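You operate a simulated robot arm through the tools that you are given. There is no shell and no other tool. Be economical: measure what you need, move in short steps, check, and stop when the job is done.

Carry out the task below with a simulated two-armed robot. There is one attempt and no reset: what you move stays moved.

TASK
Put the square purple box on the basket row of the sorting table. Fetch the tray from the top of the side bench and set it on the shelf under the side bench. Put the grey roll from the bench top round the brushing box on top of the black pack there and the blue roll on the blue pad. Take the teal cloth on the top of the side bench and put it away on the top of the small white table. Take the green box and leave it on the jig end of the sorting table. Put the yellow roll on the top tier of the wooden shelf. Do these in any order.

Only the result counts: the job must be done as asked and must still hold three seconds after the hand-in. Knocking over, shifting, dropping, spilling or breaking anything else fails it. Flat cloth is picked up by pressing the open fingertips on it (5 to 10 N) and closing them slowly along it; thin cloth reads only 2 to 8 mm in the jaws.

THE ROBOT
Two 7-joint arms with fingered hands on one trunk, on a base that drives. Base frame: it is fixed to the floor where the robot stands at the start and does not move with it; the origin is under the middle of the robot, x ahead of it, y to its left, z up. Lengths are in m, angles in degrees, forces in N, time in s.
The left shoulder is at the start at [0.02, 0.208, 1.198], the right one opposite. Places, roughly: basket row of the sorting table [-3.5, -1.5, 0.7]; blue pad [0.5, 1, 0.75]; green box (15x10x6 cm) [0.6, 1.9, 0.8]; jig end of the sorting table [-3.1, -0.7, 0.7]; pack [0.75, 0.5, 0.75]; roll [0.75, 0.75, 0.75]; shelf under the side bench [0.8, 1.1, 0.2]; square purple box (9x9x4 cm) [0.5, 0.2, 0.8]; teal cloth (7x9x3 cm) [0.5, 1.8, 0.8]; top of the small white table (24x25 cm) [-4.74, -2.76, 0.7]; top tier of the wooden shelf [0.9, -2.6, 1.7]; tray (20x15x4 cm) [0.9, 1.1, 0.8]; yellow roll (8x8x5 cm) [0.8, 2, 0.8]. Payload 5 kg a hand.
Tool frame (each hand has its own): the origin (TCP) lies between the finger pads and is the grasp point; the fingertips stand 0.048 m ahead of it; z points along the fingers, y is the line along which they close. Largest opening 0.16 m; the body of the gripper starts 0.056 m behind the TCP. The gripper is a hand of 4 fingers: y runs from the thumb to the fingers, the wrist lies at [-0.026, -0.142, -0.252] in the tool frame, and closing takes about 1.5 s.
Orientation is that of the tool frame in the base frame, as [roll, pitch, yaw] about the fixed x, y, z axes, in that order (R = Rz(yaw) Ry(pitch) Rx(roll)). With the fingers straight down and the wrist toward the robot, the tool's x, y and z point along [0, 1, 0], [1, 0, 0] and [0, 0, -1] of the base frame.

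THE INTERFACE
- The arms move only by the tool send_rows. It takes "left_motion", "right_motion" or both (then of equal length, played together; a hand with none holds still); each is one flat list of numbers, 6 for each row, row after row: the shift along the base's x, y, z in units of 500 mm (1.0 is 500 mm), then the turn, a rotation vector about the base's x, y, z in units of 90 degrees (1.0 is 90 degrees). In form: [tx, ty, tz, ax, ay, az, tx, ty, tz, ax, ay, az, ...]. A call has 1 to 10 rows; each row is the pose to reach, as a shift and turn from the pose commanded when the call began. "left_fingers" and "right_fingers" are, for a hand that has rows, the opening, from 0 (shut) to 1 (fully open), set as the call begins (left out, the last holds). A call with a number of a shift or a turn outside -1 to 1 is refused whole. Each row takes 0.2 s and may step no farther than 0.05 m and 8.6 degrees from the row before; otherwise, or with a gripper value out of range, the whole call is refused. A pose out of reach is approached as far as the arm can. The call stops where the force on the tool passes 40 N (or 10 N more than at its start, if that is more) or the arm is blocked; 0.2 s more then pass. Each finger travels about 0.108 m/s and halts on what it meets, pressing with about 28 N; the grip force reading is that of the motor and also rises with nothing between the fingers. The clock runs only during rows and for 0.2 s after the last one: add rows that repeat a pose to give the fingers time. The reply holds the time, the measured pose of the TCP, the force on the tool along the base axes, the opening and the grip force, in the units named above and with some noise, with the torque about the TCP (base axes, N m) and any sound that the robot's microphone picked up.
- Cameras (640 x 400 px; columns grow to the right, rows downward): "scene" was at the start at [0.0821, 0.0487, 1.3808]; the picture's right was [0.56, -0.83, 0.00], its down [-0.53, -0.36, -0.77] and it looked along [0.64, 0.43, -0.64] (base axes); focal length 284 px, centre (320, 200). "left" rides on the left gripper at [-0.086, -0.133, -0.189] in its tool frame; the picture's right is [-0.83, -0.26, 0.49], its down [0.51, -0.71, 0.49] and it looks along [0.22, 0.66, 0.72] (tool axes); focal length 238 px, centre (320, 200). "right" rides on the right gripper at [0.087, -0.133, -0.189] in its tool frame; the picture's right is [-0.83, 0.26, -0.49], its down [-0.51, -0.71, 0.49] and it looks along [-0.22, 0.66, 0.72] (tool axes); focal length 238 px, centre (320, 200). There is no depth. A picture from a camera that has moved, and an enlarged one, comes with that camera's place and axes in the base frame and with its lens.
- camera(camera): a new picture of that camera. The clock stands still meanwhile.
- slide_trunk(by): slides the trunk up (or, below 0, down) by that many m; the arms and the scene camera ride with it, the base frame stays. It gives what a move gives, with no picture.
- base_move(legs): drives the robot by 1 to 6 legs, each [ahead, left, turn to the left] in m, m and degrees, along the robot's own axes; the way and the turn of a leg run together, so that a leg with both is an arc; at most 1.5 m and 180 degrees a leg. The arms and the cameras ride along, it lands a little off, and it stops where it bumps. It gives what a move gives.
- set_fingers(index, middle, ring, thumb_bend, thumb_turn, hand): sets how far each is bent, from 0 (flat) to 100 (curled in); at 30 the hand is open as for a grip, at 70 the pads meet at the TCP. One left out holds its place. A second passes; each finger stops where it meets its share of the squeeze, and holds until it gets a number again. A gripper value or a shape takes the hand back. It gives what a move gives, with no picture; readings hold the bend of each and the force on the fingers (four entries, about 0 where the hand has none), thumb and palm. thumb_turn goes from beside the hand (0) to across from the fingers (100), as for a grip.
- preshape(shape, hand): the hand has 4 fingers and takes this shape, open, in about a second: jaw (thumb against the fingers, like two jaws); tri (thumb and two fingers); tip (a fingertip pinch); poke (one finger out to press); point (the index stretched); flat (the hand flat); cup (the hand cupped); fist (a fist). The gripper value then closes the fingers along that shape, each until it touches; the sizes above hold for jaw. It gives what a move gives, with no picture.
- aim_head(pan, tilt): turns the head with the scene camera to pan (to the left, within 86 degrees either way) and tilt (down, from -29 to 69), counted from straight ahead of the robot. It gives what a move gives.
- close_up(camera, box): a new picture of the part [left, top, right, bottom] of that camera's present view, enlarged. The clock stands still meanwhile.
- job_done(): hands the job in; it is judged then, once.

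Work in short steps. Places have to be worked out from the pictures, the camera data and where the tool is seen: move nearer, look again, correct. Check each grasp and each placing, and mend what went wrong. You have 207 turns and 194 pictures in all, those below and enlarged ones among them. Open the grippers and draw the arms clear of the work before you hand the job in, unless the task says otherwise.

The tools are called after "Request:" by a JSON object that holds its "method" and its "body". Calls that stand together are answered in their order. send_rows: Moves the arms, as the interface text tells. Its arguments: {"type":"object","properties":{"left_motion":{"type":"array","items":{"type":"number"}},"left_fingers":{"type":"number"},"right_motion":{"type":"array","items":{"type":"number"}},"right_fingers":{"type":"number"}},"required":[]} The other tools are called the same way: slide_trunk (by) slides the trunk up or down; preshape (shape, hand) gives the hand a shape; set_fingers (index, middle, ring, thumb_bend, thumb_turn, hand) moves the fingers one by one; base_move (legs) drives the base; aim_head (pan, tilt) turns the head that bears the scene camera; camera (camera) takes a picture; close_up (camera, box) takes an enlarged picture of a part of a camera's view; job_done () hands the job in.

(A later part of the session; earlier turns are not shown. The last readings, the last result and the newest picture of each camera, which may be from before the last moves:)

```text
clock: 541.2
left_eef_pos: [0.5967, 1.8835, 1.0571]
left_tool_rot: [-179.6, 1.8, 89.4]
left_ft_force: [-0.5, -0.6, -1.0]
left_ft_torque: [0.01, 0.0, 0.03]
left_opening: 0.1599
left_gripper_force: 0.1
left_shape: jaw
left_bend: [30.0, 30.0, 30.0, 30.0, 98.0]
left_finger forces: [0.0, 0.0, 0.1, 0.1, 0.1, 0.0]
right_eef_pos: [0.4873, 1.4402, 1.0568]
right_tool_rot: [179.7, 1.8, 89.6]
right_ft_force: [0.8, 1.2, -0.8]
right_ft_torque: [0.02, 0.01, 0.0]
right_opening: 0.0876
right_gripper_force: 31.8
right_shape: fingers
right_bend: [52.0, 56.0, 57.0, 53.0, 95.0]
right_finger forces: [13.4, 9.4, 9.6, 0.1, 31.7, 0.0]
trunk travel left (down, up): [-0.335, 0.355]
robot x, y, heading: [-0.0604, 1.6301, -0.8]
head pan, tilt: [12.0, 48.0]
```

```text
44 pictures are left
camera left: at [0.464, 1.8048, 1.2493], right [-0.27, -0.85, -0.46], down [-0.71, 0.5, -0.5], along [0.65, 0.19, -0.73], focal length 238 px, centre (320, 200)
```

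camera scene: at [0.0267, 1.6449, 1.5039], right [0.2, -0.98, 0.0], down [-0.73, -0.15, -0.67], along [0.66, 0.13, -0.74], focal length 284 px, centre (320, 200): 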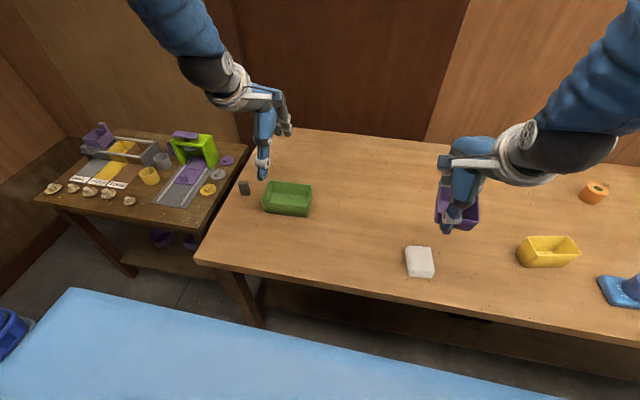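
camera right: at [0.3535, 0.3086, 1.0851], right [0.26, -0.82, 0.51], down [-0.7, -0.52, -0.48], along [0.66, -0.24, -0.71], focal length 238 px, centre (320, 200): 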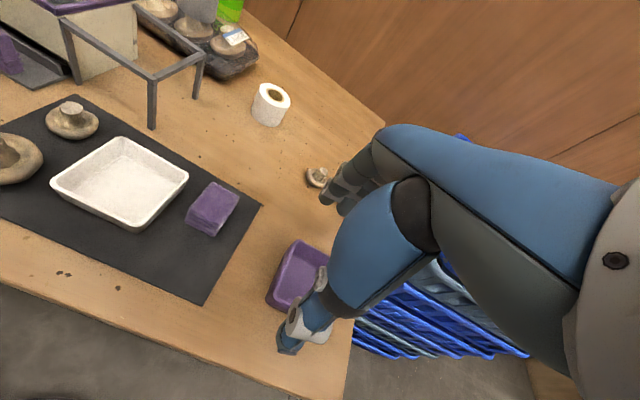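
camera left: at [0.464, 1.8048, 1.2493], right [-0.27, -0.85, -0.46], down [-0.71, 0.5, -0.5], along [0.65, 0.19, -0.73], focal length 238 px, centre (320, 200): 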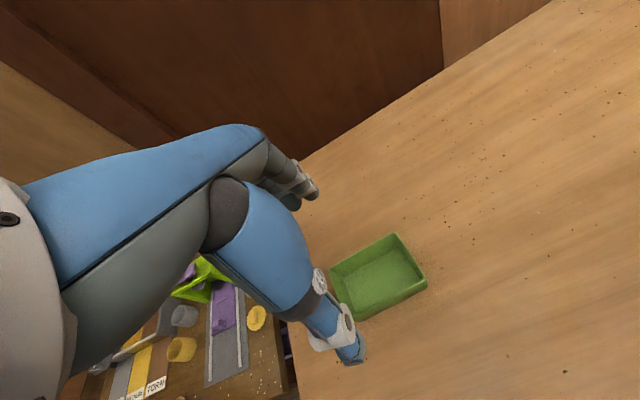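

Green box centre ≈[0.617, 1.865]. I descend above it and check.

Request:
{"method": "send_rows", "body": {"left_motion": [0.02, -0.03, -0.08, 0, 0, 0, 0.04, -0.06, -0.16, 0, 0, 0, 0.04, -0.062, -0.24, 0, 0, 0]}}

Request:
{"method": "camera", "body": {"camera": "left"}}

Request:
{"method": "close_up", "body": {"camera": "scene", "box": [210, 130, 370, 250]}}

```text
clock: 542.0
left_eef_pos: [0.6169, 1.8561, 0.9366]
left_tool_rot: [-179.7, 1.8, 89.4]
left_ft_force: [1.7, 0.4, 0.6]
left_ft_torque: [-0.02, 0.18, -0.05]
left_opening: 0.16
left_gripper_force: 0.1
left_shape: jaw
left_bend: [30.0, 30.0, 30.0, 30.0, 98.0]
left_finger forces: [0.0, 0.0, 0.0, 0.0, 0.1, 0.0]
right_eef_pos: [0.4885, 1.4419, 1.0566]
right_tool_rot: [179.7, 1.8, 89.6]
right_ft_force: [1.3, 1.1, -0.9]
right_ft_torque: [-0.06, 0.08, 0.0]
right_opening: 0.0876
right_gripper_force: 31.9
right_shape: fingers
right_bend: [52.0, 56.0, 57.0, 53.0, 95.0]
right_finger forces: [13.4, 9.4, 9.5, 0.0, 31.5, 0.1]
trunk travel left (down, up): [-0.335, 0.355]
robot x, y, heading: [-0.0627, 1.6292, -0.5]
head pan, tilt: [12.0, 48.0]
```

```text
43 pictures are left
camera left: at [0.4845, 1.7764, 1.1284], right [-0.27, -0.85, -0.46], down [-0.71, 0.5, -0.5], along [0.66, 0.19, -0.73], focal length 238 px, centre (320, 200)
```

left: 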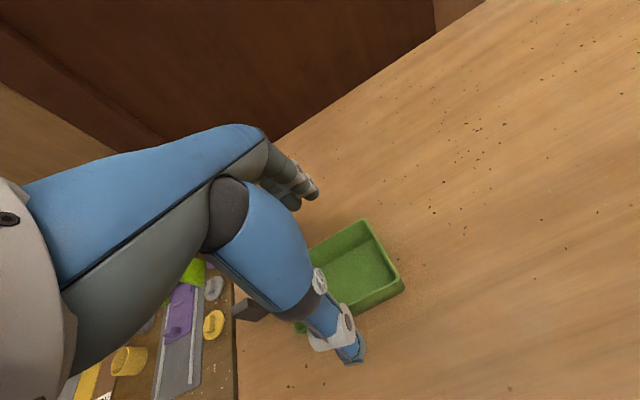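

```text
3.33 times, centred on (290, 190) of scene
camera zoom: at [0.0281, 1.6462, 1.5038], right [0.2, -0.98, 0.0], down [-0.73, -0.15, -0.67], along [0.65, 0.13, -0.74], focal length 946 px, centre (420, 233)
```

zoom: 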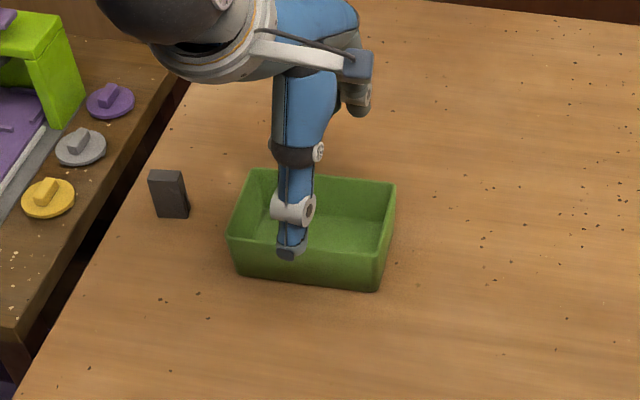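

Straddle is good: box x 0.57–0.675, y 1.79–1.945. I descend and close.

Request:
{"method": "send_rows", "body": {"left_motion": [0.01, 0.004, -0.07, 0, 0, 0, 0.01, 0.004, -0.14, 0, 0, 0, 0.01, 0.004, -0.19, 0, 0, 0]}}

Request:
{"method": "set_fingers", "body": {"hand": "left", "index": 66, "middle": 66, "ring": 66, "thumb_bend": 66}}

Request:
{"method": "close_up", "body": {"camera": "scene", "box": [210, 130, 370, 250]}}

```text
clock: 542.8
left_eef_pos: [0.6233, 1.8559, 0.8421]
left_tool_rot: [-179.8, 1.8, 89.4]
left_ft_force: [1.5, 0.0, 1.1]
left_ft_torque: [0.02, 0.11, 0.0]
left_opening: 0.1598
left_gripper_force: 0.1
left_shape: jaw
left_bend: [30.0, 30.0, 30.0, 30.0, 98.0]
left_finger forces: [0.0, 0.0, 0.1, 0.0, 0.0, 0.0]
right_eef_pos: [0.4894, 1.4403, 1.056]
right_tool_rot: [179.8, 1.8, 89.6]
right_ft_force: [0.6, -0.5, 0.3]
right_ft_torque: [-0.02, 0.05, -0.03]
right_opening: 0.0877
right_gripper_force: 31.4
right_shape: fingers
right_bend: [52.0, 56.0, 57.0, 53.0, 95.0]
right_finger forces: [13.4, 9.4, 9.5, 0.0, 31.5, 0.0]
trunk travel left (down, up): [-0.335, 0.355]
robot x, y, heading: [-0.061, 1.628, -0.8]
head pan, tilt: [12.0, 48.0]
```

```text
clock: 543.8
left_eef_pos: [0.6218, 1.8552, 0.8432]
left_tool_rot: [-179.7, 1.8, 89.3]
left_ft_force: [-0.1, 0.0, 0.3]
left_ft_torque: [0.1, -0.04, -0.04]
left_opening: 0.1056
left_gripper_force: 35.2
left_shape: fingers
left_bend: [43.0, 51.0, 52.0, 56.0, 95.0]
left_finger forces: [16.9, 9.5, 9.8, 0.1, 35.0, 0.0]
right_eef_pos: [0.489, 1.4405, 1.0564]
right_tool_rot: [179.7, 1.8, 89.6]
right_ft_force: [-0.4, -0.4, -0.4]
right_ft_torque: [0.01, -0.01, 0.04]
right_opening: 0.0878
right_gripper_force: 32.2
right_shape: fingers
right_bend: [52.0, 56.0, 57.0, 53.0, 95.0]
right_finger forces: [13.3, 9.4, 9.5, 0.0, 31.4, 0.1]
trunk travel left (down, up): [-0.335, 0.355]
robot x, y, heading: [-0.0605, 1.6321, -0.6]
head pan, tilt: [12.0, 48.0]
```

```text
3.33 times, centred on (290, 190) of scene
camera zoom: at [0.0267, 1.645, 1.5039], right [0.2, -0.98, 0.0], down [-0.73, -0.15, -0.67], along [0.66, 0.13, -0.74], focal length 946 px, centre (420, 233)
```

zoom: 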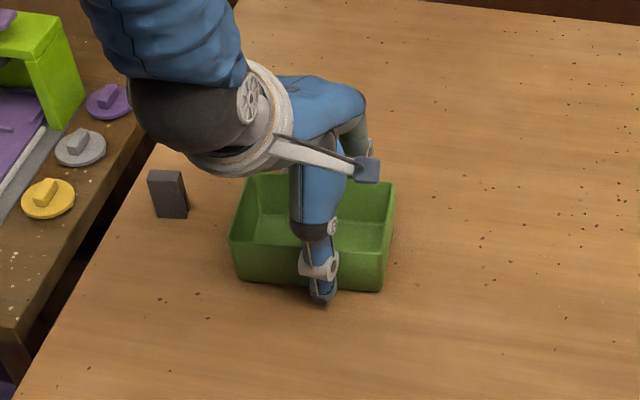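

Good grip on the green box. I lift it, back off, turn around and drive to the sorting table.

Request:
{"method": "send_rows", "body": {"left_motion": [0, 0, 0.05, 0, 0, 0, 0, 0, 0.13, 0, 0, 0, 0, 0, 0.22, 0, 0, 0, 0, 0, 0.31, 0, 0, 0, 0, 0, 0.4, 0, 0, 0, 0, 0, 0.44, 0, 0, 0]}}

Request:
{"method": "base_move", "body": {"legs": [[-0.55, 0, 0], [0, 0, -179.4], [0, 1.3, 0], [0, 1.25, 0], [1.1, 0, 0]]}}

Request:
{"method": "aim_head", "body": {"pan": 5, "tilt": 30}}

Request:
{"method": "camera", "body": {"camera": "scene"}}

```text
clock: 545.2
left_eef_pos: [0.6199, 1.8547, 1.0607]
left_tool_rot: [-179.7, 1.8, 89.4]
left_ft_force: [-0.2, 0.0, -1.1]
left_ft_torque: [-0.07, -0.05, -0.01]
left_opening: 0.1053
left_gripper_force: 35.6
left_shape: fingers
left_bend: [43.0, 51.0, 52.0, 56.0, 95.0]
left_finger forces: [16.7, 9.3, 9.7, 0.0, 34.8, 0.1]
right_eef_pos: [0.4888, 1.4406, 1.056]
right_tool_rot: [179.7, 1.9, 89.6]
right_ft_force: [0.1, -0.5, -0.9]
right_ft_torque: [0.01, -0.01, 0.02]
right_opening: 0.0876
right_gripper_force: 31.7
right_shape: fingers
right_bend: [52.0, 56.0, 57.0, 53.0, 95.0]
right_finger forces: [13.4, 9.4, 9.6, 0.0, 31.5, 0.0]
trunk travel left (down, up): [-0.335, 0.355]
robot x, y, heading: [-0.0611, 1.6274, -0.5]
head pan, tilt: [12.0, 48.0]
```

```text
clock: 573.0
left_eef_pos: [-2.5852, -0.9939, 1.0606]
left_tool_rot: [-179.7, 1.7, -94.3]
left_ft_force: [-0.4, 0.3, -1.0]
left_ft_torque: [0.02, -0.04, -0.01]
left_opening: 0.1039
left_gripper_force: 32.0
left_shape: fingers
left_bend: [43.0, 51.0, 52.0, 57.0, 95.0]
left_finger forces: [14.4, 8.7, 9.1, 0.1, 31.3, 0.1]
right_eef_pos: [-2.4272, -0.5898, 1.0563]
right_tool_rot: [179.7, 1.8, -94.0]
right_ft_force: [-0.5, -0.3, -0.2]
right_ft_torque: [0.01, -0.04, 0.01]
right_opening: 0.0866
right_gripper_force: 29.7
right_shape: fingers
right_bend: [52.0, 56.0, 58.0, 54.0, 95.0]
right_finger forces: [12.2, 8.8, 9.0, 0.0, 29.2, 0.1]
trunk travel left (down, up): [-0.335, 0.355]
robot x, y, heading: [-1.8911, -0.8119, 175.4]
head pan, tilt: [12.0, 48.0]
```

```text
clock: 573.8
left_eef_pos: [-2.5843, -0.9948, 1.061]
left_tool_rot: [-179.7, 1.8, -94.3]
left_ft_force: [0.3, -0.8, -1.6]
left_ft_torque: [0.02, 0.01, 0.01]
left_opening: 0.1039
left_gripper_force: 31.3
left_shape: fingers
left_bend: [43.0, 51.0, 52.0, 57.0, 95.0]
left_finger forces: [14.3, 8.7, 9.1, 0.0, 31.3, 0.0]
right_eef_pos: [-2.4266, -0.5899, 1.0576]
right_tool_rot: [179.7, 1.8, -94.1]
right_ft_force: [0.5, 0.0, -0.7]
right_ft_torque: [0.0, 0.0, 0.0]
right_opening: 0.0869
right_gripper_force: 29.7
right_shape: fingers
right_bend: [52.0, 56.0, 58.0, 54.0, 95.0]
right_finger forces: [12.1, 9.0, 8.9, 0.0, 29.2, 0.0]
trunk travel left (down, up): [-0.335, 0.355]
robot x, y, heading: [-1.8876, -0.813, 175.8]
head pan, tilt: [5.0, 30.0]
```

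```text
40 pictures are left
camera scene: at [-1.989, -0.812, 1.5307], right [-0.01, 1.0, 0.0], down [0.5, 0.01, -0.87], along [-0.87, -0.01, -0.5], focal length 284 px, centre (320, 200)
```

scene: 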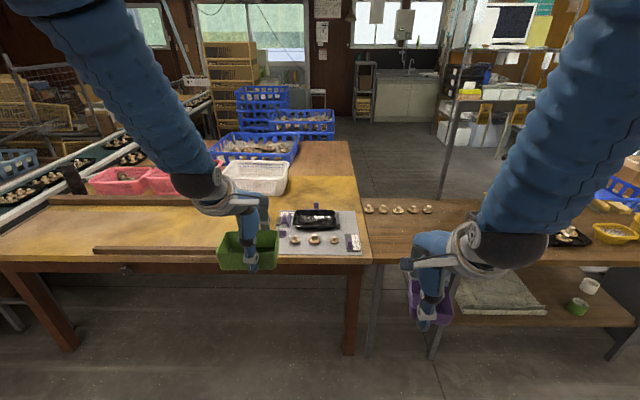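

The jig end holds a mat with a black tray; free room is just behind it (≈[-3.42, -0.78]). The basket row (pink and white baskets) lies at x≈-3.6. I drive up to (−2.55, −0.53) and look.

Request:
{"method": "base_move", "body": {"legs": [[0.3, -0.28, 4.4], [0.34, 0, 0]]}}

Request:
{"method": "aim_head", "body": {"pan": 22, "tilt": 40}}

Request:
{"method": "camera", "body": {"camera": "scene"}}

```text
clock: 578.2
left_eef_pos: [-3.201, -0.7677, 1.0605]
left_tool_rot: [-179.6, 1.7, -89.8]
left_ft_force: [0.4, -0.4, -1.5]
left_ft_torque: [0.01, -0.04, -0.05]
left_opening: 0.1038
left_gripper_force: 31.4
left_shape: fingers
left_bend: [43.0, 51.0, 52.0, 57.0, 95.0]
left_finger forces: [14.3, 8.8, 9.2, 0.0, 31.4, 0.1]
right_eef_pos: [-3.0759, -0.3507, 1.0559]
right_tool_rot: [179.7, 1.8, -89.4]
right_ft_force: [-0.6, 0.4, -1.0]
right_ft_torque: [0.0, -0.07, 0.04]
right_opening: 0.0866
right_gripper_force: 29.9
right_shape: fingers
right_bend: [52.0, 56.0, 58.0, 54.0, 95.0]
right_finger forces: [12.2, 9.1, 8.9, 0.0, 29.3, 0.0]
trunk travel left (down, up): [-0.335, 0.355]
robot x, y, heading: [-2.5214, -0.5296, -179.6]
head pan, tilt: [5.0, 30.0]
```

```text
clock: 579.0
left_eef_pos: [-3.2009, -0.7682, 1.0601]
left_tool_rot: [-179.7, 1.8, -89.7]
left_ft_force: [0.5, 0.3, -1.0]
left_ft_torque: [0.02, 0.06, -0.02]
left_opening: 0.1041
left_gripper_force: 31.8
left_shape: fingers
left_bend: [43.0, 51.0, 52.0, 57.0, 95.0]
left_finger forces: [14.2, 8.8, 9.1, 0.0, 31.4, 0.1]
right_eef_pos: [-3.0742, -0.3501, 1.0572]
right_tool_rot: [179.8, 1.8, -89.4]
right_ft_force: [0.3, 0.5, 0.0]
right_ft_torque: [-0.02, 0.07, -0.06]
right_opening: 0.0867
right_gripper_force: 29.1
right_shape: fingers
right_bend: [52.0, 56.0, 58.0, 54.0, 95.0]
right_finger forces: [12.3, 9.0, 9.0, 0.0, 29.3, 0.0]
trunk travel left (down, up): [-0.335, 0.355]
robot x, y, heading: [-2.5225, -0.5357, -180.0]
head pan, tilt: [22.0, 40.0]
```

```text
39 pictures are left
camera scene: at [-2.6094, -0.5609, 1.5155], right [-0.38, 0.92, 0.0], down [0.59, 0.24, -0.77], along [-0.71, -0.29, -0.64], focal length 284 px, centre (320, 200)
```

scene: 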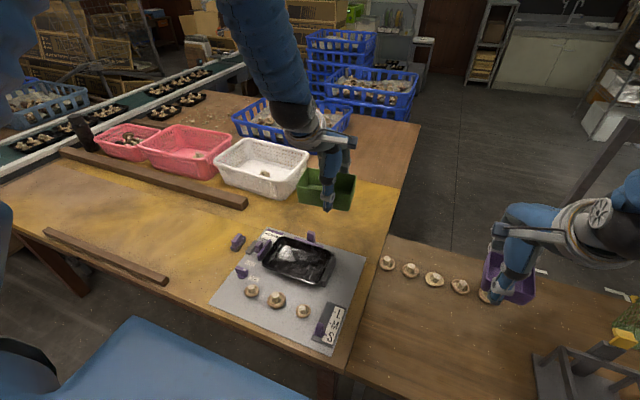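

The mat occupies the jig end, so I set the green box just behind it at ≈[-3.36, -0.76]; the purple box will go beside the white basket in the row. First the green box: over and down partly.

Request:
{"method": "send_rows", "body": {"left_motion": [-0.08, 0.012, 0, 0, 0, 0, -0.16, 0.024, 0, 0, 0, 0, -0.24, 0.036, 0, 0, 0, 0, -0.318, 0.046, -0.02, 0, 0, 0, -0.318, 0.046, -0.1, 0, 0, 0, -0.318, 0.046, -0.18, 0, 0, 0, -0.318, 0.046, -0.26, 0, 0, 0, -0.318, 0.046, -0.34, 0, 0, 0, -0.318, 0.046, -0.4, 0, 0, 0]}}

Request:
{"method": "close_up", "body": {"camera": "scene", "box": [200, 120, 440, 320]}}

```text
clock: 581.0
left_eef_pos: [-3.3593, -0.7447, 0.8595]
left_tool_rot: [-179.6, 1.8, -89.7]
left_ft_force: [-1.8, 0.2, -0.3]
left_ft_torque: [0.02, -0.11, -0.01]
left_opening: 0.1035
left_gripper_force: 31.3
left_shape: fingers
left_bend: [43.0, 51.0, 52.0, 57.0, 95.0]
left_finger forces: [14.2, 8.7, 9.1, 0.1, 31.1, 0.0]
right_eef_pos: [-3.0761, -0.3508, 1.056]
right_tool_rot: [179.7, 1.8, -89.4]
right_ft_force: [0.0, 0.4, -0.3]
right_ft_torque: [-0.01, 0.0, -0.01]
right_opening: 0.0865
right_gripper_force: 29.4
right_shape: fingers
right_bend: [52.0, 56.0, 58.0, 54.0, 95.0]
right_finger forces: [12.2, 8.9, 9.0, 0.1, 29.2, 0.0]
trunk travel left (down, up): [-0.335, 0.355]
robot x, y, heading: [-2.5191, -0.5293, -179.6]
head pan, tilt: [22.0, 40.0]
```

```text
2.00 times, centred on (320, 220) of scene
camera zoom: at [-2.6106, -0.5613, 1.5153], right [-0.38, 0.92, 0.0], down [0.6, 0.25, -0.77], along [-0.71, -0.29, -0.64], focal length 568 px, centre (320, 160)
```

zoom: 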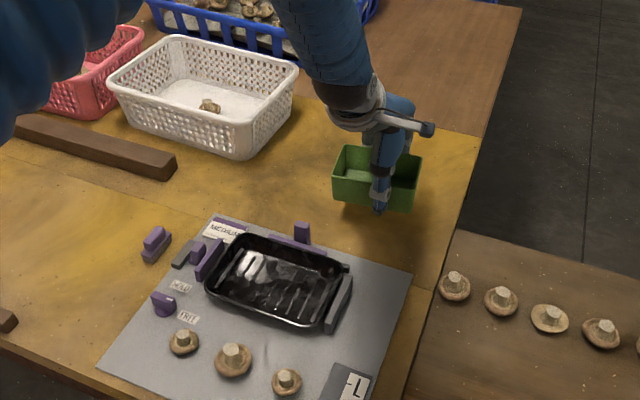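

It will land just behind the mat. I lower it until contact.

Request:
{"method": "send_rows", "body": {"left_motion": [0, 0, -0.04, 0, 0, 0, 0, 0, -0.08, 0, 0, 0, 0, 0, -0.1, 0, 0, 0, 0, 0, -0.116, 0, 0, 0]}}

Request:
{"method": "send_rows", "body": {"left_motion": [0, 0, -0.008, 0, 0, 0, 0, 0, -0.016, 0, 0, 0]}}

Request:
{"method": "send_rows", "body": {"left_motion": [0, 0, -0.006, 0, 0, 0, 0, 0, -0.012, 0, 0, 0]}}

```text
clock: 582.0
left_eef_pos: [-3.3602, -0.7447, 0.8022]
left_tool_rot: [-179.9, 1.9, -89.7]
left_ft_force: [0.4, 0.5, -0.6]
left_ft_torque: [-0.06, 0.04, -0.05]
left_opening: 0.1038
left_gripper_force: 31.4
left_shape: fingers
left_bend: [43.0, 51.0, 52.0, 57.0, 95.0]
left_finger forces: [14.3, 8.8, 9.6, 0.0, 31.6, 0.0]
right_eef_pos: [-3.0755, -0.3508, 1.0571]
right_tool_rot: [179.8, 1.8, -89.4]
right_ft_force: [0.5, -0.2, -0.8]
right_ft_torque: [-0.01, 0.01, 0.03]
right_opening: 0.0869
right_gripper_force: 29.6
right_shape: fingers
right_bend: [52.0, 56.0, 58.0, 54.0, 95.0]
right_finger forces: [12.1, 8.8, 8.9, 0.0, 29.3, 0.0]
trunk travel left (down, up): [-0.335, 0.355]
robot x, y, heading: [-2.5213, -0.5311, -179.8]
head pan, tilt: [22.0, 40.0]
```

```text
clock: 582.6
left_eef_pos: [-3.3611, -0.7436, 0.8003]
left_tool_rot: [179.7, 1.8, -89.7]
left_ft_force: [7.5, -0.5, 32.5]
left_ft_torque: [-0.45, 0.97, -0.02]
left_opening: 0.1042
left_gripper_force: 33.1
left_shape: fingers
left_bend: [44.0, 51.0, 53.0, 57.0, 95.0]
left_finger forces: [10.9, 8.6, 9.8, 0.0, 36.9, 0.1]
right_eef_pos: [-3.0719, -0.3498, 1.0571]
right_tool_rot: [179.5, 1.7, -89.4]
right_ft_force: [-0.6, -0.6, -0.5]
right_ft_torque: [0.02, 0.01, -0.04]
right_opening: 0.0869
right_gripper_force: 30.2
right_shape: fingers
right_bend: [52.0, 56.0, 58.0, 54.0, 95.0]
right_finger forces: [12.2, 8.8, 9.0, 0.0, 29.4, 0.1]
trunk travel left (down, up): [-0.335, 0.355]
robot x, y, heading: [-2.5196, -0.5295, -179.5]
head pan, tilt: [22.0, 40.0]
```

```text
clock: 583.0
left_eef_pos: [-3.3651, -0.7437, 0.7985]
left_tool_rot: [179.5, 1.8, -89.7]
left_ft_force: [9.1, 1.4, 23.4]
left_ft_torque: [-0.37, 0.31, 0.11]
left_opening: 0.1046
left_gripper_force: 32.0
left_shape: fingers
left_bend: [44.0, 52.0, 53.0, 58.0, 95.0]
left_finger forces: [11.3, 7.9, 8.5, 0.0, 36.7, 0.0]
right_eef_pos: [-3.0738, -0.3503, 1.0565]
right_tool_rot: [179.6, 1.8, -89.4]
right_ft_force: [-0.4, 0.1, -0.1]
right_ft_torque: [0.02, -0.12, 0.02]
right_opening: 0.0866
right_gripper_force: 29.7
right_shape: fingers
right_bend: [52.0, 56.0, 58.0, 54.0, 95.0]
right_finger forces: [12.1, 8.9, 9.0, 0.1, 29.3, 0.0]
trunk travel left (down, up): [-0.335, 0.355]
robot x, y, heading: [-2.5207, -0.5283, -179.5]
head pan, tilt: [22.0, 40.0]
stopped in row 2 (left hand): the force on the tool passed its limit at 44 N (the readings are from after the stop); the commanded pose is now the measured one
```

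Box is on the table. I open the left hand and rise.

Request:
{"method": "send_rows", "body": {"left_motion": [0, 0, 0.006, 0, 0, 0]}}

Request:
{"method": "set_fingers", "body": {"hand": "left", "index": 33, "middle": 36, "ring": 36, "thumb_bend": 42}}

Request:
{"method": "send_rows", "body": {"left_motion": [0, 0, 0.06, 0, 0, 0, 0, 0, 0.14, 0, 0, 0, 0, 0, 0.23, 0, 0, 0, 0, 0, 0.32, 0, 0, 0, 0, 0, 0.41, 0, 0, 0, 0, 0, 0.5, 0, 0, 0]}}

Request:
{"method": "camera", "body": {"camera": "scene"}}

```text
clock: 583.4
left_eef_pos: [-3.3641, -0.7446, 0.8008]
left_tool_rot: [179.7, 1.9, -89.7]
left_ft_force: [-4.1, 0.3, 10.4]
left_ft_torque: [-0.33, 0.71, -0.15]
left_opening: 0.1042
left_gripper_force: 32.9
left_shape: fingers
left_bend: [43.0, 51.0, 53.0, 58.0, 95.0]
left_finger forces: [14.5, 9.9, 10.7, 0.0, 30.8, 0.0]
right_eef_pos: [-3.0742, -0.3502, 1.0557]
right_tool_rot: [179.7, 1.8, -89.3]
right_ft_force: [-0.3, 1.2, -0.5]
right_ft_torque: [-0.01, 0.0, -0.02]
right_opening: 0.0865
right_gripper_force: 29.4
right_shape: fingers
right_bend: [52.0, 56.0, 58.0, 54.0, 95.0]
right_finger forces: [12.3, 8.9, 8.9, 0.1, 29.3, 0.0]
trunk travel left (down, up): [-0.335, 0.355]
robot x, y, heading: [-2.5207, -0.5264, -179.6]
head pan, tilt: [22.0, 40.0]
```

```text
clock: 584.4
left_eef_pos: [-3.3623, -0.7466, 0.799]
left_tool_rot: [179.9, 1.7, -89.7]
left_ft_force: [0.1, -0.5, -0.3]
left_ft_torque: [-0.03, -0.01, -0.02]
left_opening: 0.1406
left_gripper_force: 0.1
left_shape: fingers
left_bend: [33.0, 36.0, 36.0, 42.0, 97.0]
left_finger forces: [0.1, 0.0, 0.1, 0.1, 0.0, 0.0]
right_eef_pos: [-3.0746, -0.3503, 1.0566]
right_tool_rot: [179.7, 1.8, -89.4]
right_ft_force: [0.2, -0.7, -0.4]
right_ft_torque: [0.0, 0.06, -0.05]
right_opening: 0.0869
right_gripper_force: 30.4
right_shape: fingers
right_bend: [52.0, 56.0, 58.0, 54.0, 95.0]
right_finger forces: [12.1, 8.9, 8.9, 0.1, 29.3, 0.1]
trunk travel left (down, up): [-0.335, 0.355]
robot x, y, heading: [-2.5211, -0.5311, -179.7]
head pan, tilt: [22.0, 40.0]
```

```text
clock: 585.8
left_eef_pos: [-3.3591, -0.7434, 1.0504]
left_tool_rot: [180.0, 1.8, -89.7]
left_ft_force: [2.6, 0.3, -1.6]
left_ft_torque: [-0.03, 0.22, 0.06]
left_opening: 0.1407
left_gripper_force: 0.1
left_shape: fingers
left_bend: [33.0, 36.0, 36.0, 42.0, 97.0]
left_finger forces: [0.0, 0.0, 0.0, 0.0, 0.0, 0.0]
right_eef_pos: [-3.0736, -0.3499, 1.0582]
right_tool_rot: [179.6, 1.8, -89.5]
right_ft_force: [0.8, 0.9, -0.4]
right_ft_torque: [-0.01, 0.07, -0.01]
right_opening: 0.0867
right_gripper_force: 29.8
right_shape: fingers
right_bend: [52.0, 56.0, 58.0, 54.0, 95.0]
right_finger forces: [12.2, 8.9, 9.0, 0.0, 29.3, 0.1]
trunk travel left (down, up): [-0.335, 0.355]
robot x, y, heading: [-2.5223, -0.5273, -179.3]
head pan, tilt: [22.0, 40.0]
```

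```text
37 pictures are left
camera scene: at [-2.608, -0.5604, 1.5156], right [-0.38, 0.92, 0.0], down [0.59, 0.24, -0.77], along [-0.71, -0.29, -0.64], focal length 284 px, centre (320, 200)
```

scene: 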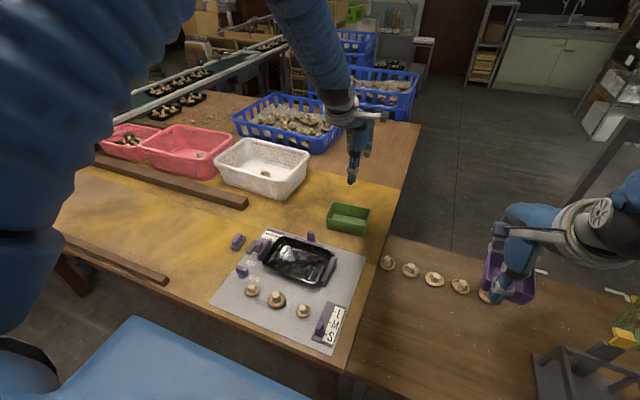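

Green box placed. I zoom on the space beside the white basket for the purple box.

Request:
{"method": "close_up", "body": {"camera": "scene", "box": [90, 90, 430, 260]}}

```text
1.88 times, centred on (260, 175) of scene
camera zoom: at [-2.608, -0.5604, 1.5156], right [-0.38, 0.92, 0.0], down [0.59, 0.24, -0.77], along [-0.71, -0.29, -0.64], focal length 534 px, centre (433, 247)
```

zoom: 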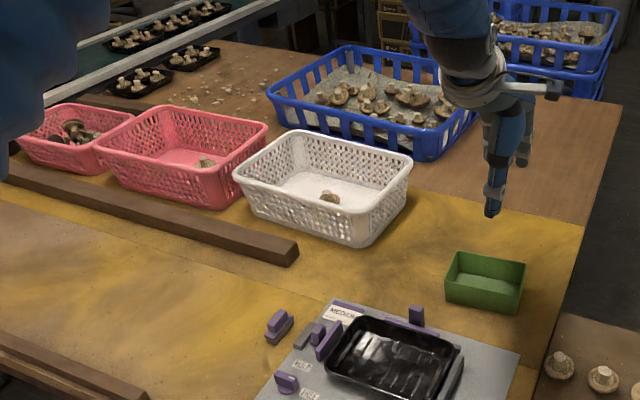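

The row spot right of the white basket: purple centre ≈[-3.50, -0.945]. I pull the left hand back and up, raise the right a bit, then slide left to y≈−1.15.

Request:
{"method": "send_rows", "body": {"left_motion": [0.08, 0, 0.04, 0, 0, 0, 0.16, 0, 0.08, 0, 0, 0, 0.24, 0, 0.12, 0, 0, 0, 0.32, 0, 0.16, 0, 0, 0, 0.4, 0, 0.2, 0, 0, 0, 0.48, 0, 0.24, 0, 0, 0], "right_motion": [0, 0, 0.03, 0, 0, 0, 0, 0, 0.06, 0, 0, 0, 0, 0, 0.09, 0, 0, 0, 0, 0, 0.12, 0, 0, 0, 0, 0, 0.15, 0, 0, 0, 0, 0, 0.16, 0, 0, 0]}}

Request:
{"method": "base_move", "body": {"legs": [[0, 0.62, 0]]}}

Request:
{"method": "slide_trunk", "body": {"by": -0.15}}

Request:
{"method": "aim_head", "body": {"pan": -8, "tilt": 38}}

Request:
{"method": "camera", "body": {"camera": "scene"}}

```text
clock: 587.2
left_eef_pos: [-3.1216, -0.7446, 1.1693]
left_tool_rot: [179.8, 1.7, -89.6]
left_ft_force: [1.3, -0.1, 0.8]
left_ft_torque: [0.01, 0.14, 0.0]
left_opening: 0.1409
left_gripper_force: 0.0
left_shape: fingers
left_bend: [33.0, 36.0, 36.0, 42.0, 97.0]
left_finger forces: [0.1, 0.0, 0.0, 0.1, 0.0, 0.0]
right_eef_pos: [-3.0731, -0.3502, 1.1391]
right_tool_rot: [179.4, 1.8, -89.4]
right_ft_force: [1.5, 0.3, 0.1]
right_ft_torque: [0.01, 0.16, -0.01]
right_opening: 0.0866
right_gripper_force: 29.6
right_shape: fingers
right_bend: [52.0, 56.0, 58.0, 54.0, 95.0]
right_finger forces: [12.2, 8.9, 9.0, 0.0, 29.3, 0.1]
trunk travel left (down, up): [-0.335, 0.355]
robot x, y, heading: [-2.5205, -0.5269, -179.4]
head pan, tilt: [22.0, 40.0]
```

```text
clock: 590.7
left_eef_pos: [-3.1184, -1.3624, 1.1674]
left_tool_rot: [179.8, 1.8, -89.6]
left_ft_force: [-0.2, -0.1, 0.2]
left_ft_torque: [0.03, 0.04, 0.0]
left_opening: 0.1411
left_gripper_force: 0.0
left_shape: fingers
left_bend: [33.0, 36.0, 36.0, 42.0, 97.0]
left_finger forces: [0.0, 0.0, 0.1, 0.1, 0.0, 0.0]
right_eef_pos: [-3.0712, -0.9684, 1.1375]
right_tool_rot: [179.7, 1.8, -89.3]
right_ft_force: [0.9, 0.6, -0.4]
right_ft_torque: [0.01, 0.02, -0.01]
right_opening: 0.0865
right_gripper_force: 30.2
right_shape: fingers
right_bend: [52.0, 56.0, 58.0, 54.0, 95.0]
right_finger forces: [12.2, 8.9, 9.0, 0.0, 29.2, 0.0]
trunk travel left (down, up): [-0.335, 0.355]
robot x, y, heading: [-2.5201, -1.1456, -179.3]
head pan, tilt: [22.0, 40.0]
```

```text
clock: 592.4
left_eef_pos: [-3.1174, -1.3612, 1.0177]
left_tool_rot: [179.9, 1.8, -89.6]
left_ft_force: [-0.3, -0.6, -0.7]
left_ft_torque: [0.03, 0.02, 0.02]
left_opening: 0.1409
left_gripper_force: 0.1
left_shape: fingers
left_bend: [33.0, 36.0, 36.0, 42.0, 97.0]
left_finger forces: [0.0, 0.1, 0.0, 0.0, 0.1, 0.1]
right_eef_pos: [-3.0709, -0.9686, 0.9888]
right_tool_rot: [179.6, 1.7, -89.3]
right_ft_force: [-0.1, 0.3, 0.3]
right_ft_torque: [0.01, 0.0, 0.01]
right_opening: 0.0868
right_gripper_force: 30.0
right_shape: fingers
right_bend: [52.0, 56.0, 58.0, 54.0, 95.0]
right_finger forces: [12.1, 8.9, 9.0, 0.0, 29.3, 0.0]
trunk travel left (down, up): [-0.185, 0.505]
robot x, y, heading: [-2.5148, -1.1458, -179.5]
head pan, tilt: [22.0, 40.0]
```

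```text
clock: 593.4
left_eef_pos: [-3.118, -1.3618, 1.0182]
left_tool_rot: [179.9, 1.8, -89.6]
left_ft_force: [-0.6, -0.1, -0.1]
left_ft_torque: [0.0, 0.0, -0.01]
left_opening: 0.1409
left_gripper_force: 0.0
left_shape: fingers
left_bend: [33.0, 36.0, 36.0, 42.0, 97.0]
left_finger forces: [0.1, 0.0, 0.0, 0.0, 0.0, 0.0]
right_eef_pos: [-3.0716, -0.9674, 0.9873]
right_tool_rot: [179.7, 1.8, -89.3]
right_ft_force: [-1.2, 0.5, -0.6]
right_ft_torque: [-0.01, 0.04, -0.02]
right_opening: 0.0867
right_gripper_force: 29.3
right_shape: fingers
right_bend: [52.0, 56.0, 58.0, 54.0, 95.0]
right_finger forces: [12.2, 8.9, 9.0, 0.0, 29.3, 0.0]
trunk travel left (down, up): [-0.185, 0.505]
robot x, y, heading: [-2.5195, -1.1464, -179.6]
head pan, tilt: [-8.0, 38.0]
```

```text
35 pictures are left
camera scene: at [-2.6116, -1.1333, 1.3684], right [0.13, 0.99, 0.0], down [0.61, -0.08, -0.79], along [-0.78, 0.1, -0.62], focal length 284 px, centre (320, 200)
```

scene: 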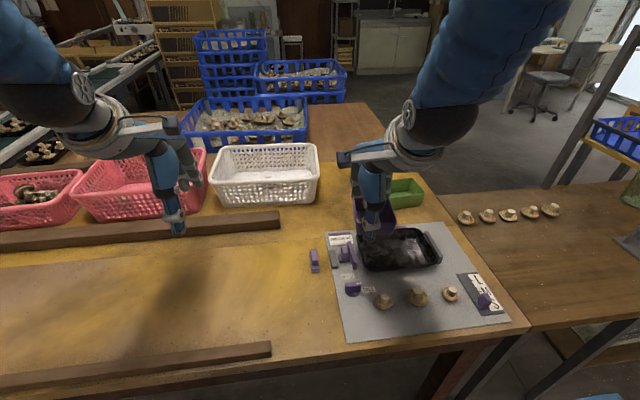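

Clear path. I extend the right hand to above the spot (TCP ≈[-3.50, -0.93]).

Request:
{"method": "send_rows", "body": {"right_motion": [-0.09, 0.02, 0, 0, 0, 0, -0.18, 0.04, 0, 0, 0, 0, -0.27, 0.06, 0, 0, 0, 0, -0.36, 0.07, 0, 0, 0, 0, -0.45, 0.07, 0, 0, 0, 0, -0.54, 0.07, 0, 0, 0, 0, -0.63, 0.07, 0, 0, 0, 0, -0.72, 0.07, 0, 0, 0, 0, -0.8, 0.07, -0.04, 0, 0, 0, -0.856, 0.07, -0.1, 0, 0, 0]}}

Request:
{"method": "close_up", "body": {"camera": "scene", "box": [200, 110, 460, 260]}}

Request:
{"method": "camera", "body": {"camera": "right"}}

```text
clock: 595.6
left_eef_pos: [-3.1199, -1.3607, 1.017]
left_tool_rot: [180.0, 1.8, -89.6]
left_ft_force: [-0.4, 0.0, -1.5]
left_ft_torque: [0.01, -0.13, -0.02]
left_opening: 0.1408
left_gripper_force: 0.0
left_shape: fingers
left_bend: [33.0, 36.0, 36.0, 42.0, 97.0]
left_finger forces: [0.1, 0.1, 0.0, 0.1, 0.1, 0.1]
right_eef_pos: [-3.4974, -0.9358, 0.9355]
right_tool_rot: [179.8, 1.8, -89.3]
right_ft_force: [-1.6, 0.4, -0.2]
right_ft_torque: [-0.06, -0.14, 0.05]
right_opening: 0.0864
right_gripper_force: 29.7
right_shape: fingers
right_bend: [52.0, 56.0, 58.0, 54.0, 95.0]
right_finger forces: [12.1, 8.7, 8.9, 0.0, 29.1, 0.0]
trunk travel left (down, up): [-0.185, 0.505]
robot x, y, heading: [-2.5176, -1.1421, -179.5]
head pan, tilt: [-8.0, 38.0]
```

```text
2.46 times, centred on (330, 185) of scene
camera zoom: at [-2.6136, -1.1329, 1.3681], right [0.13, 0.99, 0.0], down [0.61, -0.08, -0.79], along [-0.78, 0.1, -0.62], focal length 699 px, centre (295, 237)
```

zoom: 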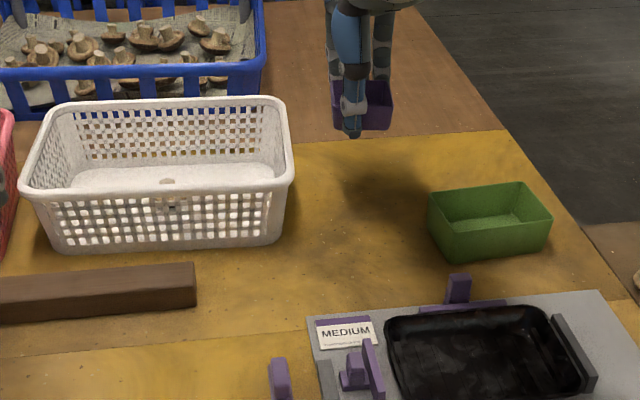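

```text
33 pictures are left
camera right: at [-3.3642, -1.0258, 1.1208], right [-0.27, 0.82, 0.51], down [0.7, 0.53, -0.48], along [-0.66, 0.23, -0.71], focal length 238 px, centre (320, 200)
```

right: 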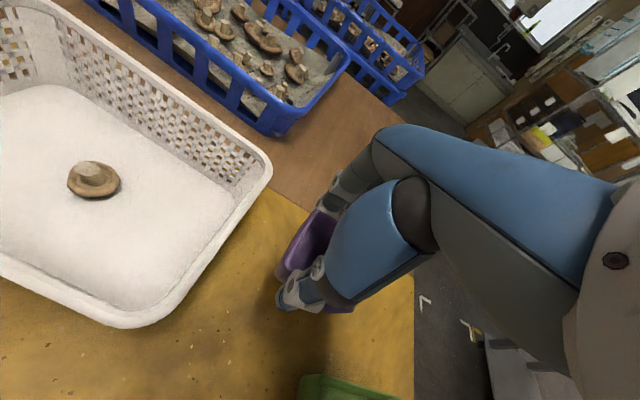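

Good position. I lower to near contact.

Request:
{"method": "send_rows", "body": {"right_motion": [0, -0.016, -0.08, 0, 0, 0, 0, -0.016, -0.16, 0, 0, 0, 0, -0.016, -0.22, 0, 0, 0, 0, -0.016, -0.26, 0, 0, 0, 0, -0.016, -0.272, 0, 0, 0]}}

Request:
{"method": "send_rows", "body": {"right_motion": [0, 0, -0.006, 0, 0, 0, 0, 0, -0.012, 0, 0, 0]}}

Request:
{"method": "close_up", "body": {"camera": "scene", "box": [200, 110, 460, 260]}}

```text
clock: 596.8
left_eef_pos: [-3.1184, -1.3617, 1.017]
left_tool_rot: [179.9, 1.7, -89.6]
left_ft_force: [0.5, 0.8, 0.2]
left_ft_torque: [0.03, 0.0, 0.03]
left_opening: 0.1407
left_gripper_force: 0.0
left_shape: fingers
left_bend: [33.0, 36.0, 36.0, 42.0, 97.0]
left_finger forces: [0.0, 0.1, 0.0, 0.0, 0.0, 0.0]
right_eef_pos: [-3.4991, -0.9413, 0.8022]
right_tool_rot: [179.7, 1.7, -89.2]
right_ft_force: [-0.5, 0.2, -0.5]
right_ft_torque: [0.01, -0.02, -0.02]
right_opening: 0.0863
right_gripper_force: 29.1
right_shape: fingers
right_bend: [52.0, 56.0, 58.0, 54.0, 95.0]
right_finger forces: [12.1, 8.7, 8.9, 0.0, 28.9, 0.1]
trunk travel left (down, up): [-0.185, 0.505]
robot x, y, heading: [-2.5156, -1.1439, -179.7]
head pan, tilt: [-8.0, 38.0]
```

```text
clock: 597.4
left_eef_pos: [-3.1173, -1.3612, 1.0181]
left_tool_rot: [179.8, 1.9, -89.6]
left_ft_force: [0.7, 0.3, -0.2]
left_ft_torque: [0.03, 0.02, 0.02]
left_opening: 0.1411
left_gripper_force: 0.0
left_shape: fingers
left_bend: [33.0, 36.0, 36.0, 42.0, 97.0]
left_finger forces: [0.1, 0.0, 0.1, 0.0, 0.1, 0.0]
right_eef_pos: [-3.4973, -0.942, 0.7954]
right_tool_rot: [179.7, 1.8, -89.3]
right_ft_force: [-0.3, 0.2, 0.4]
right_ft_torque: [0.01, 0.07, -0.01]
right_opening: 0.0863
right_gripper_force: 29.4
right_shape: fingers
right_bend: [52.0, 56.0, 58.0, 54.0, 95.0]
right_finger forces: [12.2, 9.4, 8.8, 0.0, 29.1, 0.0]
trunk travel left (down, up): [-0.185, 0.505]
robot x, y, heading: [-2.514, -1.1473, -179.6]
head pan, tilt: [-8.0, 38.0]
```

```text
2.46 times, centred on (330, 185) of scene
camera zoom: at [-2.6117, -1.1332, 1.3684], right [0.13, 0.99, 0.0], down [0.61, -0.08, -0.79], along [-0.78, 0.1, -0.62], focal length 699 px, centre (295, 237)
```

zoom: 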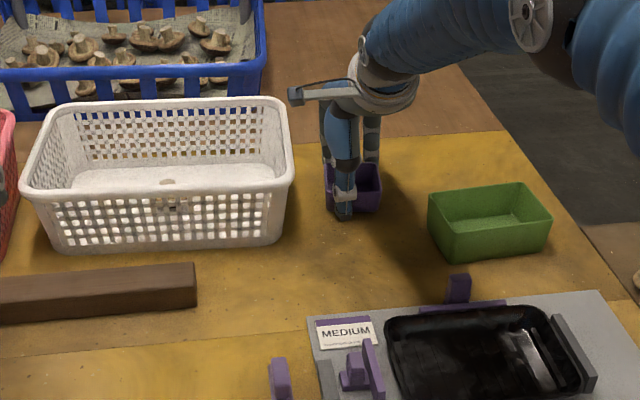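

Nearly touching; I continue in 2 mm steps to contact.

Request:
{"method": "send_rows", "body": {"right_motion": [0, 0, -0.005, 0, 0, 0, 0, 0, -0.009, 0, 0, 0]}}

Request:
{"method": "send_rows", "body": {"right_motion": [0, 0, -0.004, 0, 0, 0]}}

```text
clock: 598.0
left_eef_pos: [-3.1164, -1.3603, 1.0186]
left_tool_rot: [179.7, 1.9, -89.6]
left_ft_force: [-0.2, -0.4, -0.6]
left_ft_torque: [0.0, 0.0, 0.0]
left_opening: 0.1413
left_gripper_force: 0.0
left_shape: fingers
left_bend: [33.0, 36.0, 36.0, 42.0, 97.0]
left_finger forces: [0.0, 0.1, 0.0, 0.0, 0.0, 0.1]
right_eef_pos: [-3.4991, -0.9414, 0.7949]
right_tool_rot: [179.4, 1.8, -89.3]
right_ft_force: [1.5, 0.8, 15.0]
right_ft_torque: [0.2, 0.62, 0.0]
right_opening: 0.0865
right_gripper_force: 39.5
right_shape: fingers
right_bend: [52.0, 56.0, 58.0, 54.0, 95.0]
right_finger forces: [11.5, 27.4, 8.7, 0.1, 31.4, 0.1]
trunk travel left (down, up): [-0.185, 0.505]
robot x, y, heading: [-2.5188, -1.1441, -179.6]
head pan, tilt: [-8.0, 38.0]
```

```text
clock: 598.4
left_eef_pos: [-3.117, -1.3622, 1.0193]
left_tool_rot: [179.8, 1.8, -89.7]
left_ft_force: [-0.3, 0.3, -0.5]
left_ft_torque: [0.02, -0.01, -0.03]
left_opening: 0.1409
left_gripper_force: 0.1
left_shape: fingers
left_bend: [33.0, 36.0, 36.0, 42.0, 97.0]
left_finger forces: [0.0, 0.0, 0.0, 0.1, 0.0, 0.0]
right_eef_pos: [-3.499, -0.9414, 0.7944]
right_tool_rot: [179.2, 1.9, -89.3]
right_ft_force: [0.7, -0.3, 25.9]
right_ft_torque: [0.4, 0.77, 0.0]
right_opening: 0.0864
right_gripper_force: 44.2
right_shape: fingers
right_bend: [52.0, 56.0, 58.0, 54.0, 95.0]
right_finger forces: [11.3, 35.7, 8.8, 0.1, 31.8, 0.0]
trunk travel left (down, up): [-0.185, 0.505]
robot x, y, heading: [-2.5189, -1.1447, -179.3]
head pan, tilt: [-8.0, 38.0]
```

Fingertip and box are down. I ease up 2 mm, open, and rise.

Request:
{"method": "send_rows", "body": {"right_motion": [0, 0, 0.005, 0, 0, 0]}}

Request:
{"method": "set_fingers", "body": {"hand": "right", "index": 42, "middle": 42, "ring": 42, "thumb_bend": 42}}

Request:
{"method": "send_rows", "body": {"right_motion": [0, 0, 0.05, 0, 0, 0, 0, 0, 0.13, 0, 0, 0, 0, 0, 0.21, 0, 0, 0, 0, 0, 0.29, 0, 0, 0, 0, 0, 0.37, 0, 0, 0, 0.08, 0, 0.4, 0, 0, 0, 0.16, 0, 0.42, 0, 0, 0, 0.25, 0, 0.44, 0, 0, 0, 0.34, 0, 0.46, 0, 0, 0]}}

Request:
{"method": "camera", "body": {"camera": "scene"}}

```text
clock: 598.8
left_eef_pos: [-3.1168, -1.3619, 1.0184]
left_tool_rot: [179.7, 1.8, -89.7]
left_ft_force: [-0.1, 0.3, -0.5]
left_ft_torque: [-0.01, -0.01, 0.03]
left_opening: 0.1412
left_gripper_force: 0.1
left_shape: fingers
left_bend: [33.0, 36.0, 36.0, 42.0, 97.0]
left_finger forces: [0.0, 0.1, 0.1, 0.0, 0.0, 0.0]
right_eef_pos: [-3.4986, -0.9402, 0.7941]
right_tool_rot: [179.4, 1.8, -89.3]
right_ft_force: [-5.1, -0.8, 24.0]
right_ft_torque: [0.38, 1.25, 0.14]
right_opening: 0.0865
right_gripper_force: 41.8
right_shape: fingers
right_bend: [52.0, 56.0, 58.0, 54.0, 95.0]
right_finger forces: [12.6, 31.3, 10.2, 0.0, 29.6, 0.0]
trunk travel left (down, up): [-0.185, 0.505]
robot x, y, heading: [-2.517, -1.1446, -179.3]
head pan, tilt: [-8.0, 38.0]
```

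```text
clock: 599.8
left_eef_pos: [-3.1165, -1.3605, 1.0206]
left_tool_rot: [179.8, 1.8, -89.6]
left_ft_force: [0.0, -0.3, 1.3]
left_ft_torque: [0.04, 0.0, 0.01]
left_opening: 0.1408
left_gripper_force: 0.1
left_shape: fingers
left_bend: [33.0, 36.0, 36.0, 42.0, 97.0]
left_finger forces: [0.0, 0.1, 0.0, 0.0, 0.0, 0.0]
right_eef_pos: [-3.4972, -0.9404, 0.7918]
right_tool_rot: [179.6, 1.8, -89.3]
right_ft_force: [6.0, 0.0, 12.7]
right_ft_torque: [0.15, 0.44, -0.09]
right_opening: 0.1227
right_gripper_force: 6.3
right_shape: fingers
right_bend: [42.0, 44.0, 42.0, 42.0, 97.0]
right_finger forces: [0.8, 11.5, 0.1, 0.0, 0.2, 0.0]
trunk travel left (down, up): [-0.185, 0.505]
robot x, y, heading: [-2.517, -1.1454, -179.5]
head pan, tilt: [-8.0, 38.0]
```

```text
clock: 601.8
left_eef_pos: [-3.1176, -1.3615, 1.0189]
left_tool_rot: [179.9, 1.9, -89.6]
left_ft_force: [0.6, 0.4, -0.1]
left_ft_torque: [-0.01, 0.04, 0.01]
left_opening: 0.1412
left_gripper_force: 0.1
left_shape: fingers
left_bend: [33.0, 36.0, 36.0, 42.0, 97.0]
left_finger forces: [0.0, 0.0, 0.0, 0.1, 0.0, 0.0]
right_eef_pos: [-3.3249, -0.9403, 1.0204]
right_tool_rot: [179.6, 1.8, -89.3]
right_ft_force: [1.3, -0.4, 0.3]
right_ft_torque: [0.08, 0.1, 0.0]
right_opening: 0.1231
right_gripper_force: 0.1
right_shape: fingers
right_bend: [42.0, 42.0, 42.0, 42.0, 97.0]
right_finger forces: [0.0, 0.0, 0.0, 0.0, 0.1, 0.0]
trunk travel left (down, up): [-0.185, 0.505]
robot x, y, heading: [-2.5161, -1.1437, -179.4]
head pan, tilt: [-8.0, 38.0]
```

```text
31 pictures are left
camera scene: at [-2.6103, -1.1334, 1.3685], right [0.13, 0.99, 0.0], down [0.61, -0.08, -0.79], along [-0.78, 0.1, -0.62], focal length 284 px, centre (320, 200)
```

scene: 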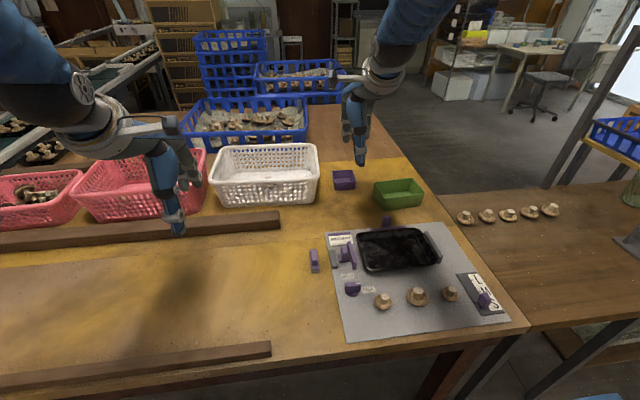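

Both boxes are on the table, but the green one sits rather far back for the "jig end" (nominal [-3.1, -0.7]). I go back to regrip it and bring it forward to about [-3.285, -0.705].

Request:
{"method": "send_rows", "body": {"right_motion": [0.08, 0, 0.04, 0, 0, 0, 0.16, 0, 0.08, 0, 0, 0, 0.24, 0, 0.12, 0, 0, 0, 0.32, 0, 0.16, 0, 0, 0, 0.4, 0, 0.2, 0, 0, 0]}}

Request:
{"method": "base_move", "body": {"legs": [[0, -0.61, 0]]}}

Request:
{"method": "aim_head", "body": {"pan": 18, "tilt": 42}}

Request:
{"method": "close_up", "body": {"camera": "scene", "box": [200, 90, 460, 290]}}

```text
clock: 603.0
left_eef_pos: [-3.1172, -1.3595, 1.019]
left_tool_rot: [179.8, 1.7, -89.5]
left_ft_force: [0.2, 1.9, 0.5]
left_ft_torque: [-0.18, 0.05, 0.01]
left_opening: 0.1407
left_gripper_force: 0.2
left_shape: fingers
left_bend: [33.0, 36.0, 36.0, 42.0, 97.0]
left_finger forces: [0.0, 0.0, 0.1, 0.0, 0.1, 0.1]
right_eef_pos: [-3.128, -0.9398, 1.1155]
right_tool_rot: [-179.4, 1.5, -89.1]
right_ft_force: [0.8, 1.0, -0.9]
right_ft_torque: [-0.08, 0.05, 0.02]
right_opening: 0.1233
right_gripper_force: 0.1
right_shape: fingers
right_bend: [42.0, 42.0, 42.0, 42.0, 97.0]
right_finger forces: [0.0, 0.0, 0.0, 0.1, 0.1, 0.0]
right hand out of reach, approached as far as the arm can: row 5
trunk travel left (down, up): [-0.185, 0.505]
robot x, y, heading: [-2.5183, -1.146, -179.5]
head pan, tilt: [-8.0, 38.0]
```

```text
clock: 606.4
left_eef_pos: [-3.1231, -0.7496, 1.0179]
left_tool_rot: [180.0, 1.8, -89.4]
left_ft_force: [-0.9, 0.6, 0.1]
left_ft_torque: [-0.05, 0.0, 0.04]
left_opening: 0.1408
left_gripper_force: 0.1
left_shape: fingers
left_bend: [33.0, 36.0, 36.0, 42.0, 97.0]
left_finger forces: [0.1, 0.0, 0.1, 0.1, 0.1, 0.2]
right_eef_pos: [-3.1346, -0.3296, 1.1153]
right_tool_rot: [-179.4, 1.6, -89.0]
right_ft_force: [1.0, 0.3, 0.7]
right_ft_torque: [-0.05, 0.0, -0.02]
right_opening: 0.123
right_gripper_force: 0.1
right_shape: fingers
right_bend: [42.0, 42.0, 42.0, 42.0, 97.0]
right_finger forces: [0.1, 0.0, 0.0, 0.1, 0.0, 0.0]
trunk travel left (down, up): [-0.185, 0.505]
robot x, y, heading: [-2.5228, -0.5297, -179.3]
head pan, tilt: [-8.0, 38.0]
```

```text
clock: 607.3
left_eef_pos: [-3.124, -0.7492, 1.0174]
left_tool_rot: [179.9, 1.9, -89.4]
left_ft_force: [-0.3, -0.5, 0.0]
left_ft_torque: [-0.02, -0.02, 0.01]
left_opening: 0.1411
left_gripper_force: 0.1
left_shape: fingers
left_bend: [33.0, 36.0, 36.0, 42.0, 97.0]
left_finger forces: [0.0, 0.0, 0.1, 0.0, 0.0, 0.0]
right_eef_pos: [-3.135, -0.3291, 1.1143]
right_tool_rot: [-179.4, 1.6, -89.0]
right_ft_force: [-0.6, -0.2, -0.6]
right_ft_torque: [0.01, -0.02, 0.01]
right_opening: 0.1232
right_gripper_force: 0.1
right_shape: fingers
right_bend: [42.0, 42.0, 42.0, 42.0, 97.0]
right_finger forces: [0.0, 0.0, 0.0, 0.0, 0.0, 0.0]
trunk travel left (down, up): [-0.185, 0.505]
robot x, y, heading: [-2.5246, -0.5303, -179.3]
head pan, tilt: [18.0, 42.0]
```

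```text
2.00 times, centred on (330, 190) of scene
camera zoom: at [-2.6115, -0.558, 1.3625], right [-0.32, 0.95, 0.0], down [0.63, 0.21, -0.74], along [-0.7, -0.24, -0.67], focal length 568 px, centre (300, 220)
```

zoom: 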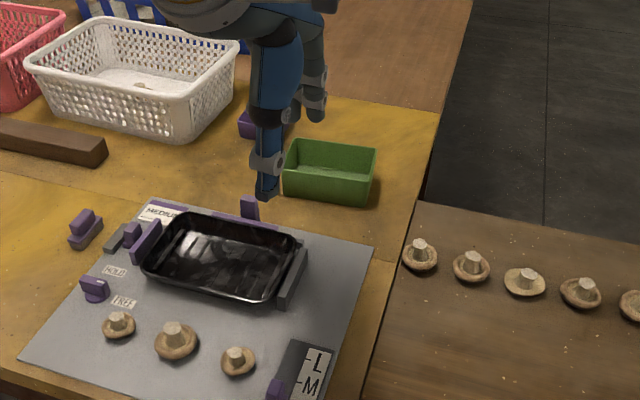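

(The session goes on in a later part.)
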